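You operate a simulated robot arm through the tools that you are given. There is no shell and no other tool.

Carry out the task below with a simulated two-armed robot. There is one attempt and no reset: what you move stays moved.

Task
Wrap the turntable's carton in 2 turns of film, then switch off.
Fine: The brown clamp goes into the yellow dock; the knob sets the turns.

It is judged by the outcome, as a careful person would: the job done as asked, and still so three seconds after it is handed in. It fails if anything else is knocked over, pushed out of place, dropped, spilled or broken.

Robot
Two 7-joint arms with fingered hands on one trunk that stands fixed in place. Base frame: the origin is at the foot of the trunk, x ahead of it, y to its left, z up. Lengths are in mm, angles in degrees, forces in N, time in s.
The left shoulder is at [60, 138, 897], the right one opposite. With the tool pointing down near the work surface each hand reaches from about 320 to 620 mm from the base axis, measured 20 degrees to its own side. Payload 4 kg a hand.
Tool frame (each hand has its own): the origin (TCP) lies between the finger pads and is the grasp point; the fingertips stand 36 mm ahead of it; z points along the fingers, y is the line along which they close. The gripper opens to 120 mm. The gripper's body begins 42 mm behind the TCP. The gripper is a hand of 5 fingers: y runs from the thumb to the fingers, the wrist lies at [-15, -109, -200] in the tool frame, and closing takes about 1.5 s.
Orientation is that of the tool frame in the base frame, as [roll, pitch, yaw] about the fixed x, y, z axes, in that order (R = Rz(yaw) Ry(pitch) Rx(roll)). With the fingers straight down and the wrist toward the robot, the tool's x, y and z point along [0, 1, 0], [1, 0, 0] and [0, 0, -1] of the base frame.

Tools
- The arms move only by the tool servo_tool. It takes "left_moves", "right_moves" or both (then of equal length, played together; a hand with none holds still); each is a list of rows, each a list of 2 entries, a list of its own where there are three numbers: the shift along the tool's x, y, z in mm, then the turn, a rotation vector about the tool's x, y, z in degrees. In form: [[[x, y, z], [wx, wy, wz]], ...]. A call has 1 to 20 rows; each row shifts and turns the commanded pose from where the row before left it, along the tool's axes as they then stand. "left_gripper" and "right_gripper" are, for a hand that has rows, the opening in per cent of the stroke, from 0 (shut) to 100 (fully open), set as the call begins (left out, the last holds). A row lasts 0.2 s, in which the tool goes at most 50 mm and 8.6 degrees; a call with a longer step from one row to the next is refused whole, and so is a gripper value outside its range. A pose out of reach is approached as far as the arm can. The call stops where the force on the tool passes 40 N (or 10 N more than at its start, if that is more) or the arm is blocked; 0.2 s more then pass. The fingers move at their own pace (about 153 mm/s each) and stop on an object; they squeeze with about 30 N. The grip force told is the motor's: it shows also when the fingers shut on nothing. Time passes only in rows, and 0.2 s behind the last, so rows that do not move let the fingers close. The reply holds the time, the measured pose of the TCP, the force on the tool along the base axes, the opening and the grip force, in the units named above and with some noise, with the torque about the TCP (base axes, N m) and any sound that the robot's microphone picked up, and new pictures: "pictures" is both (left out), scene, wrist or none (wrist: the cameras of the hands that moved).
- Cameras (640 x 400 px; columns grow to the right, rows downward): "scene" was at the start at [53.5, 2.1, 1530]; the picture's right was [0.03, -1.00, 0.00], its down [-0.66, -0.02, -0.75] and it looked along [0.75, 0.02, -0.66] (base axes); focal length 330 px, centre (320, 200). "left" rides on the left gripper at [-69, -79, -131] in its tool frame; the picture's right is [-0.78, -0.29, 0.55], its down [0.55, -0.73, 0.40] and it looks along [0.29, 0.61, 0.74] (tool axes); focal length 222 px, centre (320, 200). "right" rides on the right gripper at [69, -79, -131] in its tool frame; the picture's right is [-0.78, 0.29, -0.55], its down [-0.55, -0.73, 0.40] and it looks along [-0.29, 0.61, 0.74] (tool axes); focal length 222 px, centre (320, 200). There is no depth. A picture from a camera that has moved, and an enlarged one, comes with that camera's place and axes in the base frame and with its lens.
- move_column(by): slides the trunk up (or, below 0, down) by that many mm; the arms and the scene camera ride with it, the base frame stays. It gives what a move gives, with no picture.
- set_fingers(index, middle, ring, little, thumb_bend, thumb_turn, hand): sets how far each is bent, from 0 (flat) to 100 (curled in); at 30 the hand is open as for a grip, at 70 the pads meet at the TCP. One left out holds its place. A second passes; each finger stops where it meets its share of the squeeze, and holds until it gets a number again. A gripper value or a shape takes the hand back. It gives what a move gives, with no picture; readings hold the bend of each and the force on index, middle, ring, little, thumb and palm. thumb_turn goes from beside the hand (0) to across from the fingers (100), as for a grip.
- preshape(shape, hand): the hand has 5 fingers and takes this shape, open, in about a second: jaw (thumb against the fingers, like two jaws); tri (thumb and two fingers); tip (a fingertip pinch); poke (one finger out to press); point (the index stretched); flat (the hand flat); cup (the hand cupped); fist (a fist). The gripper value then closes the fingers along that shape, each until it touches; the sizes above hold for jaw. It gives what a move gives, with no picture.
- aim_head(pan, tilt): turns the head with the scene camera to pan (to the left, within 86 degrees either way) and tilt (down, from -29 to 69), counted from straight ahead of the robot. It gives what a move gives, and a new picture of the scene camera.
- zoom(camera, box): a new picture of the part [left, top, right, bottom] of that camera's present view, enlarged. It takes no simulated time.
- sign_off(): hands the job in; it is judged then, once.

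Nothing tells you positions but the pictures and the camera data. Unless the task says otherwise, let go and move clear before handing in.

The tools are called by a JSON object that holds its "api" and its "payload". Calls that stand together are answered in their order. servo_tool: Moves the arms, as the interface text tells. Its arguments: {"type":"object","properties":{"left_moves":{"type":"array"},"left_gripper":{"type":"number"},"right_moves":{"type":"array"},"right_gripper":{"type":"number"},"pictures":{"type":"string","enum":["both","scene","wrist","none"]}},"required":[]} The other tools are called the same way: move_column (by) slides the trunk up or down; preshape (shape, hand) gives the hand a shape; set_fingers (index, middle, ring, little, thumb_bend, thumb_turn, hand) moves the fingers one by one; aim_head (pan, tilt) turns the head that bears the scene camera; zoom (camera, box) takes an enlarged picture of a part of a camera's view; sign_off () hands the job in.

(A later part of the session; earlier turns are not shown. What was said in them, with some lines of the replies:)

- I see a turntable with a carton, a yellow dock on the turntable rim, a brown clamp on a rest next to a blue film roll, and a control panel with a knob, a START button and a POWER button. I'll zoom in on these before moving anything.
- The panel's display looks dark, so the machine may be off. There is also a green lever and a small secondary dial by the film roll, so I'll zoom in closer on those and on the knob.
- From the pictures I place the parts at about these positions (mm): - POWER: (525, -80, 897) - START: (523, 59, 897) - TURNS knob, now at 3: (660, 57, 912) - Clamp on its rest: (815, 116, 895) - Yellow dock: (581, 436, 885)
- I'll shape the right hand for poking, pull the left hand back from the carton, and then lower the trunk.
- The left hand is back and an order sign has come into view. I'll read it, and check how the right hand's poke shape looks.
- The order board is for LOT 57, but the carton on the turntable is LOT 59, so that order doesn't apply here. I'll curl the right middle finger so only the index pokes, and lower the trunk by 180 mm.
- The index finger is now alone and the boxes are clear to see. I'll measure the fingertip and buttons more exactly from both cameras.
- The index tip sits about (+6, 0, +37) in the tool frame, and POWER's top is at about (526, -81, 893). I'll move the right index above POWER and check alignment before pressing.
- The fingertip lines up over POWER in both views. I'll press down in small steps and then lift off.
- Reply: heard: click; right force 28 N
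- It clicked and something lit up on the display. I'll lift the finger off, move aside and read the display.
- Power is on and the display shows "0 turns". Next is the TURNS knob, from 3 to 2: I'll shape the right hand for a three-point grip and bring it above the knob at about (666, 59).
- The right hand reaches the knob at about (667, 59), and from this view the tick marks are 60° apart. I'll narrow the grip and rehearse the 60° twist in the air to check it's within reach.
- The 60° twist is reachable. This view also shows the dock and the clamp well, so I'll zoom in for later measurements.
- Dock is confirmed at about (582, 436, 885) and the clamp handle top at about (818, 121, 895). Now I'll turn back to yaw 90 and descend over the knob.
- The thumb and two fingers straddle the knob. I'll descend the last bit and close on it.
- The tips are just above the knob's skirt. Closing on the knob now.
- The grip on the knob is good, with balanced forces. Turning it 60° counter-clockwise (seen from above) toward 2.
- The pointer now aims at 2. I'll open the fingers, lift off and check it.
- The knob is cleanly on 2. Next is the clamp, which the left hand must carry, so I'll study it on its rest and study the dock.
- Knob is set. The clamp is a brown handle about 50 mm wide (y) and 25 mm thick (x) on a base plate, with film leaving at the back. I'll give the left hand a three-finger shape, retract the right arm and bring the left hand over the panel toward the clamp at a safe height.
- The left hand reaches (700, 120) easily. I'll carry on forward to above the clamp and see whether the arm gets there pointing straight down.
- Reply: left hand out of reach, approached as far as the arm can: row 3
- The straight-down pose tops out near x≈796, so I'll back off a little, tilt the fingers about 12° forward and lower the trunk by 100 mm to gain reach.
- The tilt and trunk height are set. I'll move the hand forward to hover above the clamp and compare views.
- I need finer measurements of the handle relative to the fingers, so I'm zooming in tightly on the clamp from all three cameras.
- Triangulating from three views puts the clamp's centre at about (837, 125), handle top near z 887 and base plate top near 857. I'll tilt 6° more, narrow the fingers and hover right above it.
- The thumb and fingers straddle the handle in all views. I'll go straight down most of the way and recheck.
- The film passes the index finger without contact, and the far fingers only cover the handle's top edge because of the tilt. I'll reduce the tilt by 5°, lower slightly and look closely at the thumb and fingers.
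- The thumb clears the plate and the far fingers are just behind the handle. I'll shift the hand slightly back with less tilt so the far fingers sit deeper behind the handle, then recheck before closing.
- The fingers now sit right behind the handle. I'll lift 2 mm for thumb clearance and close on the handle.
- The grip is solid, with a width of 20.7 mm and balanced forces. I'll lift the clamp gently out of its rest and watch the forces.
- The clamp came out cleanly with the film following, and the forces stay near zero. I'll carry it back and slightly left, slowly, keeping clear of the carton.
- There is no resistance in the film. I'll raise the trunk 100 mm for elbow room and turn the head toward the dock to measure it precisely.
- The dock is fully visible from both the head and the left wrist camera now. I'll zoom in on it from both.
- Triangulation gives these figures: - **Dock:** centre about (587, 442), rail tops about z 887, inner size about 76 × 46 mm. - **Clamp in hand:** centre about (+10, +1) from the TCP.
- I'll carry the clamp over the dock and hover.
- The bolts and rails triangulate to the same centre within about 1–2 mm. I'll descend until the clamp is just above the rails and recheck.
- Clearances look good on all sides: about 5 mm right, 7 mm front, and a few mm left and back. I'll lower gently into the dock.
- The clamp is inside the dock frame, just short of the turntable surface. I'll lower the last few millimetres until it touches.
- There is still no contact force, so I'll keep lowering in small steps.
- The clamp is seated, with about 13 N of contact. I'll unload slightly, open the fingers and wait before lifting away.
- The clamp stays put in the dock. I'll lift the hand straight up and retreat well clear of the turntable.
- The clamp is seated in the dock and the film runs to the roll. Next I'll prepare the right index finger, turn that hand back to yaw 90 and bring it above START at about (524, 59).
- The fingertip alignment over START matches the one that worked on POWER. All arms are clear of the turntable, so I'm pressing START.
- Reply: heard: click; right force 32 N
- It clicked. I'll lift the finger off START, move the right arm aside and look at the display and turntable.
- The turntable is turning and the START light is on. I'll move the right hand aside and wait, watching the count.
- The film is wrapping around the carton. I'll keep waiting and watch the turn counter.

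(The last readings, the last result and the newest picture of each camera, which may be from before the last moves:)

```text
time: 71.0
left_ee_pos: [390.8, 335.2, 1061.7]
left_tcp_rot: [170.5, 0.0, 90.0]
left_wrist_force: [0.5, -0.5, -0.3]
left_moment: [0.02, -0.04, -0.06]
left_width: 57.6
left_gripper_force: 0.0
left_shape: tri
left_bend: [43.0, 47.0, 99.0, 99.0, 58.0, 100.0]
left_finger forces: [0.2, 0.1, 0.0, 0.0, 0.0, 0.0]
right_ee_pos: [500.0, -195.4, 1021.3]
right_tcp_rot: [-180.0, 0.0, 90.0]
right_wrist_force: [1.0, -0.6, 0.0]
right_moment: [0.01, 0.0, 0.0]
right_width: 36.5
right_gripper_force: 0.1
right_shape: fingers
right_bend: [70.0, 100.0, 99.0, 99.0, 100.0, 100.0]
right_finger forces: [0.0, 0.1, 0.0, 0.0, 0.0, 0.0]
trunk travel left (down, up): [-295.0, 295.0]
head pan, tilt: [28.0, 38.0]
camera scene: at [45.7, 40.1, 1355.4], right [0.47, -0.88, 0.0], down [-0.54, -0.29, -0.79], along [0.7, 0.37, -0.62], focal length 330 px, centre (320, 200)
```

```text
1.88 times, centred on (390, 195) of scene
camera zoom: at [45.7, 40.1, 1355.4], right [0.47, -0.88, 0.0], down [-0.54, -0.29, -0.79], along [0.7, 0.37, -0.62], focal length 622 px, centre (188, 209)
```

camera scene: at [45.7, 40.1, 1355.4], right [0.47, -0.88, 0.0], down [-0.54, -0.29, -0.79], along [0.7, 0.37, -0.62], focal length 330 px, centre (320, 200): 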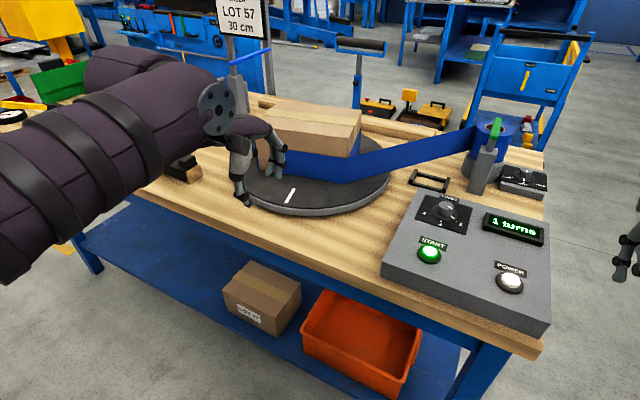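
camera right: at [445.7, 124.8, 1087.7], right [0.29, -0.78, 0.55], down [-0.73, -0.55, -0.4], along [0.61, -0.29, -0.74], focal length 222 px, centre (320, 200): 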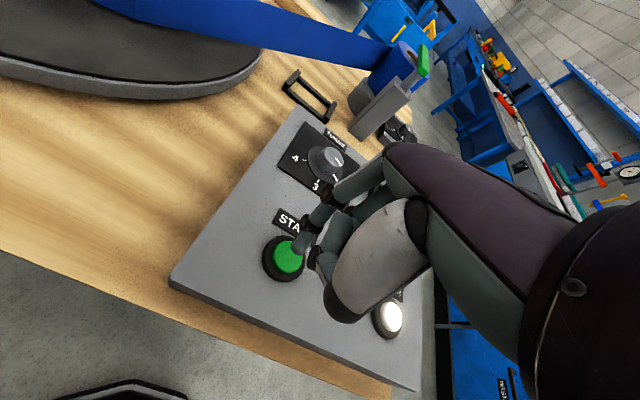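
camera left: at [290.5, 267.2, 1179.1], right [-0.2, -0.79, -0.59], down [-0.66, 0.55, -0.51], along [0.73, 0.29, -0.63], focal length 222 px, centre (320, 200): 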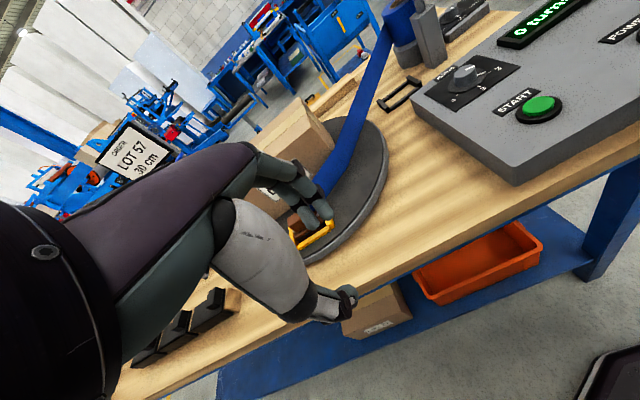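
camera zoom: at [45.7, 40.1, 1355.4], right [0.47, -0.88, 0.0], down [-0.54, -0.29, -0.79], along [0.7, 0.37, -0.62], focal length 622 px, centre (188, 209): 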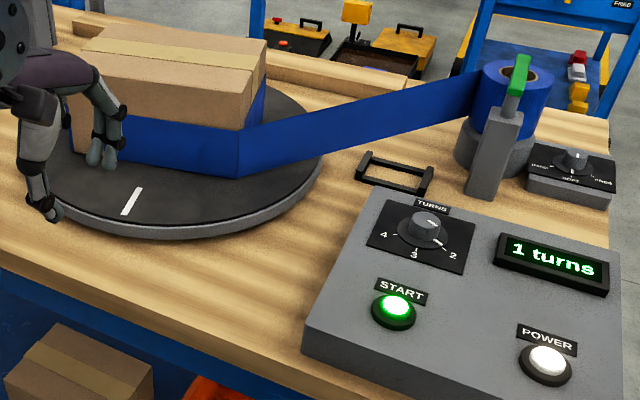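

The display reads 1 turn and the wrap looks good. I'll wait for the second turn and the automatic stop.

{"api": "servo_tool", "payload": {"right_moves": [[[0, 0, 0], [0, 0, 0]], [[0, 0, 0], [0, 0, 0]], [[0, 0, 0], [0, 0, 0]], [[0, 0, 0], [0, 0, 0]], [[0, 0, 0], [0, 0, 0]], [[0, 0, 0], [0, 0, 0]], [[0, 0, 0], [0, 0, 0]], [[0, 0, 0], [0, 0, 0]], [[0, 0, 0], [0, 0, 0]], [[0, 0, 0], [0, 0, 0]], [[0, 0, 0], [0, 0, 0]], [[0, 0, 0], [0, 0, 0]], [[0, 0, 0], [0, 0, 0]], [[0, 0, 0], [0, 0, 0]], [[0, 0, 0], [0, 0, 0]], [[0, 0, 0], [0, 0, 0]], [[0, 0, 0], [0, 0, 0]], [[0, 0, 0], [0, 0, 0]], [[0, 0, 0], [0, 0, 0]], [[0, 0, 0], [0, 0, 0]]], "pictures": "scene"}}

{"api": "zoom", "payload": {"camera": "scene", "box": [220, 90, 560, 300]}}

```text
time: 75.2
left_ee_pos: [390.9, 336.3, 1061.9]
left_tcp_rot: [170.4, 0.0, 90.0]
left_wrist_force: [-0.8, 0.5, 1.1]
left_moment: [0.04, 0.01, 0.0]
left_width: 57.4
left_gripper_force: 0.1
left_shape: tri
left_bend: [43.0, 47.0, 99.0, 99.0, 58.0, 100.0]
left_finger forces: [0.1, 0.1, 0.1, 0.0, 0.0, 0.1]
right_ee_pos: [499.3, -195.2, 1020.6]
right_tcp_rot: [-180.0, 0.0, 90.0]
right_wrist_force: [0.2, 0.0, 0.5]
right_moment: [0.0, -0.02, -0.01]
right_width: 36.9
right_gripper_force: 0.1
right_shape: fingers
right_bend: [70.0, 100.0, 99.0, 99.0, 100.0, 100.0]
right_finger forces: [0.0, 0.0, 0.1, 0.0, 0.0, 0.1]
trunk travel left (down, up): [-295.0, 295.0]
head pan, tilt: [28.0, 38.0]
camera scene: at [45.7, 40.1, 1355.4], right [0.47, -0.88, 0.0], down [-0.54, -0.29, -0.79], along [0.7, 0.37, -0.62], focal length 330 px, centre (320, 200)
```

scene: 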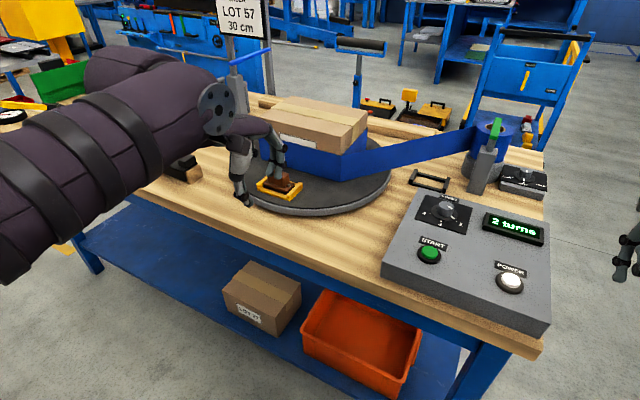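

```text
1.88 times, centred on (390, 195) of scene
camera zoom: at [45.7, 40.1, 1355.4], right [0.47, -0.88, 0.0], down [-0.54, -0.29, -0.79], along [0.7, 0.37, -0.62], focal length 622 px, centre (188, 209)
```

zoom: 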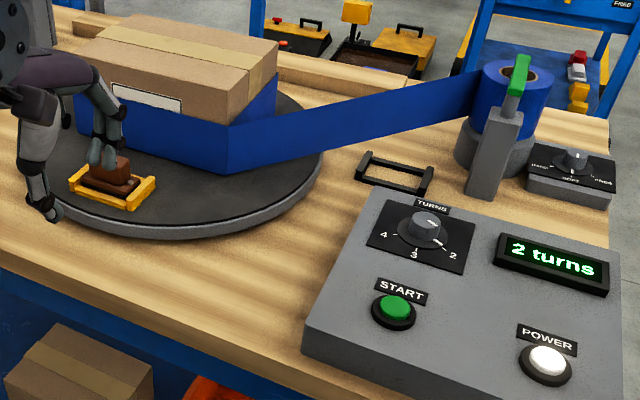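

The display reads "2 turns", the START light is off and the turntable has stopped. I'll go back over POWER to switch off.

{"api": "servo_tool", "payload": {"right_moves": [[[37, 9, 0], [0, 0, 0]], [[37, 9, 0], [0, 0, 0]], [[35, 9, 0], [0, 0, 0]], [[0, 0, 33], [0, 0, 0]], [[0, 0, 33], [0, 0, 0]], [[0, 0, 0], [0, 0, 0]]], "pictures": "wrist"}}

{"api": "zoom", "payload": {"camera": "right", "box": [220, 150, 420, 300]}}

```text
time: 76.6
left_ee_pos: [390.5, 336.8, 1062.0]
left_tcp_rot: [170.5, 0.1, 90.0]
left_wrist_force: [0.2, -0.8, 0.1]
left_moment: [0.03, -0.03, 0.02]
left_width: 57.5
left_gripper_force: 0.1
left_shape: tri
left_bend: [43.0, 47.0, 99.0, 99.0, 58.0, 100.0]
left_finger forces: [0.0, 0.0, 0.0, 0.0, 0.0, 0.1]
right_ee_pos: [526.9, -85.8, 954.6]
right_tcp_rot: [-180.0, 0.0, 89.9]
right_wrist_force: [0.3, -0.5, -0.4]
right_moment: [-0.01, 0.01, -0.02]
right_width: 37.0
right_gripper_force: 0.1
right_shape: fingers
right_bend: [70.0, 100.0, 99.0, 99.0, 100.0, 100.0]
right_finger forces: [0.0, 0.0, 0.0, 0.0, 0.0, 0.1]
trunk travel left (down, up): [-295.0, 295.0]
head pan, tilt: [28.0, 38.0]
camera right: at [448.3, -17.0, 1087.6], right [0.29, -0.78, 0.55], down [-0.74, -0.55, -0.4], along [0.61, -0.29, -0.74], focal length 222 px, centre (320, 200)
```

right: 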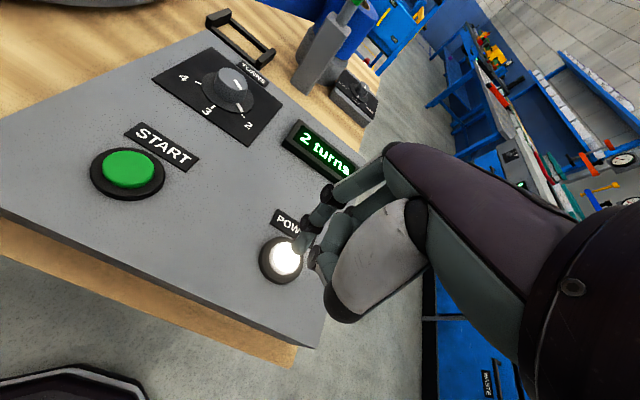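

```text
2.67 times, centred on (320, 225) of right
camera zoom: at [448.3, -17.0, 1087.6], right [0.29, -0.78, 0.55], down [-0.74, -0.55, -0.4], along [0.61, -0.29, -0.74], focal length 592 px, centre (320, 133)
```

zoom: 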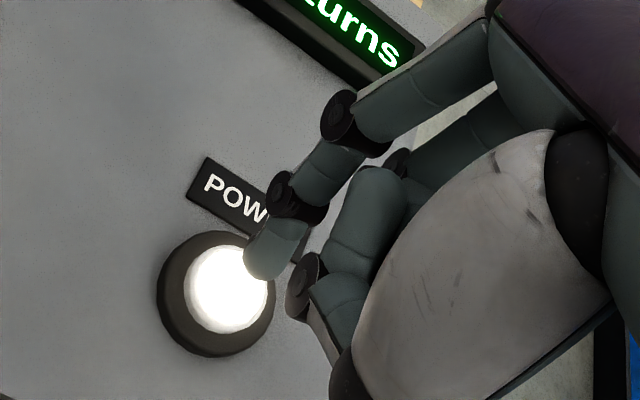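

The alignment over POWER is the same as before. Pressing POWER once, then lifting off.

{"api": "servo_tool", "payload": {"right_moves": [[[0, 0, 18], [0, 0, 0]], [[0, 0, 3], [0, 0, 0]], [[0, 0, 2], [0, 0, 0]], [[0, 0, 2], [0, 0, 0]], [[0, 0, 2], [0, 0, 0]], [[0, 0, 2], [0, 0, 0]], [[0, 0, 2], [0, 0, 0]], [[0, 0, 2], [0, 0, 0]]], "pictures": "none"}}

{"api": "servo_tool", "payload": {"right_moves": [[[0, 0, -20], [0, 0, 0]], [[0, 0, -40], [0, 0, 0]], [[-20, 0, -40], [0, 0, 0]], [[-45, -10, 0], [0, 0, 0]], [[-45, -10, 0], [0, 0, 0]], [[-30, -10, 0], [0, 0, 0]], [[0, 0, 0], [0, 0, 0]]], "pictures": "scene"}}

{"api": "zoom", "payload": {"camera": "scene", "box": [220, 90, 560, 300]}}

```text
time: 78.4
left_ee_pos: [391.2, 336.4, 1062.5]
left_tcp_rot: [170.6, 0.0, 90.1]
left_wrist_force: [-0.7, -0.3, 0.1]
left_moment: [0.0, 0.01, 0.03]
left_width: 57.4
left_gripper_force: 0.0
left_shape: tri
left_bend: [43.0, 47.0, 99.0, 99.0, 58.0, 100.0]
left_finger forces: [0.1, 0.0, 0.0, 0.0, 0.0, 0.0]
right_ee_pos: [526.1, -86.3, 924.7]
right_tcp_rot: [179.6, -0.1, 90.0]
right_wrist_force: [6.4, 3.5, 25.8]
right_moment: [0.15, -0.05, -0.07]
right_width: 33.5
right_gripper_force: 12.9
right_shape: fingers
right_bend: [70.0, 100.0, 99.0, 99.0, 100.0, 100.0]
right_finger forces: [25.4, 0.0, 0.1, 0.1, 0.0, 0.0]
trunk travel left (down, up): [-295.0, 295.0]
head pan, tilt: [28.0, 38.0]
heard: click
```

```text
time: 80.0
left_ee_pos: [390.9, 334.9, 1062.0]
left_tcp_rot: [170.5, 0.0, 90.0]
left_wrist_force: [0.8, 0.6, -0.3]
left_moment: [-0.01, 0.01, 0.0]
left_width: 57.2
left_gripper_force: 0.1
left_shape: tri
left_bend: [43.0, 47.0, 99.0, 99.0, 58.0, 100.0]
left_finger forces: [0.1, 0.1, 0.0, 0.0, 0.1, 0.0]
right_ee_pos: [496.9, -227.1, 1022.9]
right_tcp_rot: [180.0, 0.2, 89.9]
right_wrist_force: [0.0, -0.6, -0.2]
right_moment: [0.01, -0.01, 0.0]
right_width: 36.6
right_gripper_force: 0.1
right_shape: fingers
right_bend: [70.0, 100.0, 99.0, 99.0, 100.0, 100.0]
right_finger forces: [0.0, 0.0, 0.0, 0.1, 0.0, 0.0]
trunk travel left (down, up): [-295.0, 295.0]
head pan, tilt: [28.0, 38.0]
camera scene: at [45.7, 40.1, 1355.4], right [0.47, -0.88, 0.0], down [-0.54, -0.29, -0.79], along [0.7, 0.37, -0.62], focal length 330 px, centre (320, 200)
```

scene: 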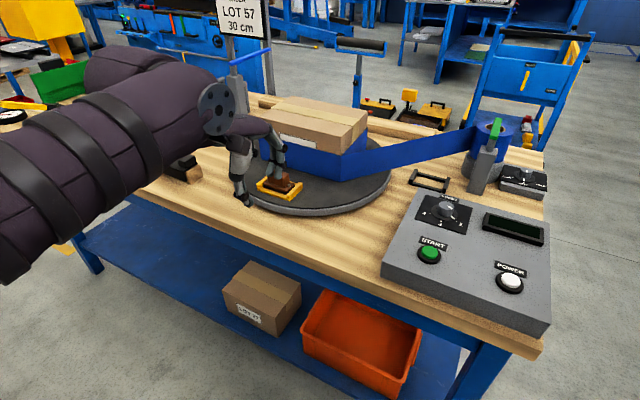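

```text
1.88 times, centred on (390, 195) of scene
camera zoom: at [45.7, 40.1, 1355.4], right [0.47, -0.88, 0.0], down [-0.54, -0.29, -0.79], along [0.7, 0.37, -0.62], focal length 622 px, centre (188, 209)
```

zoom: 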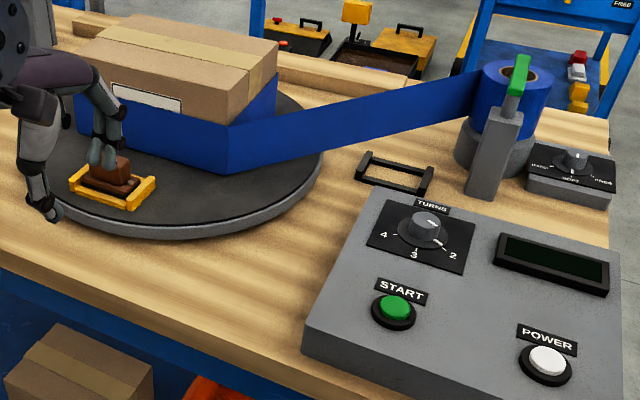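

The display and POWER light are dark, the carton has 2 turns of film, the clamp sits in the dock, and both hands are empty and clear. Handing in now.

{"api": "sign_off", "payload": {}}

```text
The job is handed in.
```

The carton on the turntable is wrapped in 2 turns of film and the machine is switched off. The display counted up to "2 turns", the turntable stopped by itself, and then I pressed POWER and the display went dark.

- **Clamp:** the brown clamp is seated in the yellow dock, with the film still running from the roll.
- **Knob:** TURNS is set to 2; it was on 3 at the start.
- **Left as found:** I did not touch the HARD/SOFT/FREE dial (on SOFT) or the green lever by the roll.
- **Order board:** it shows LOT 57, 30 cm, but the carton on the turntable is LOT 59. I ignored the board and followed your instruction.

I saw nothing knocked over or moved out of place, and both hands are empty and clear of the machine.
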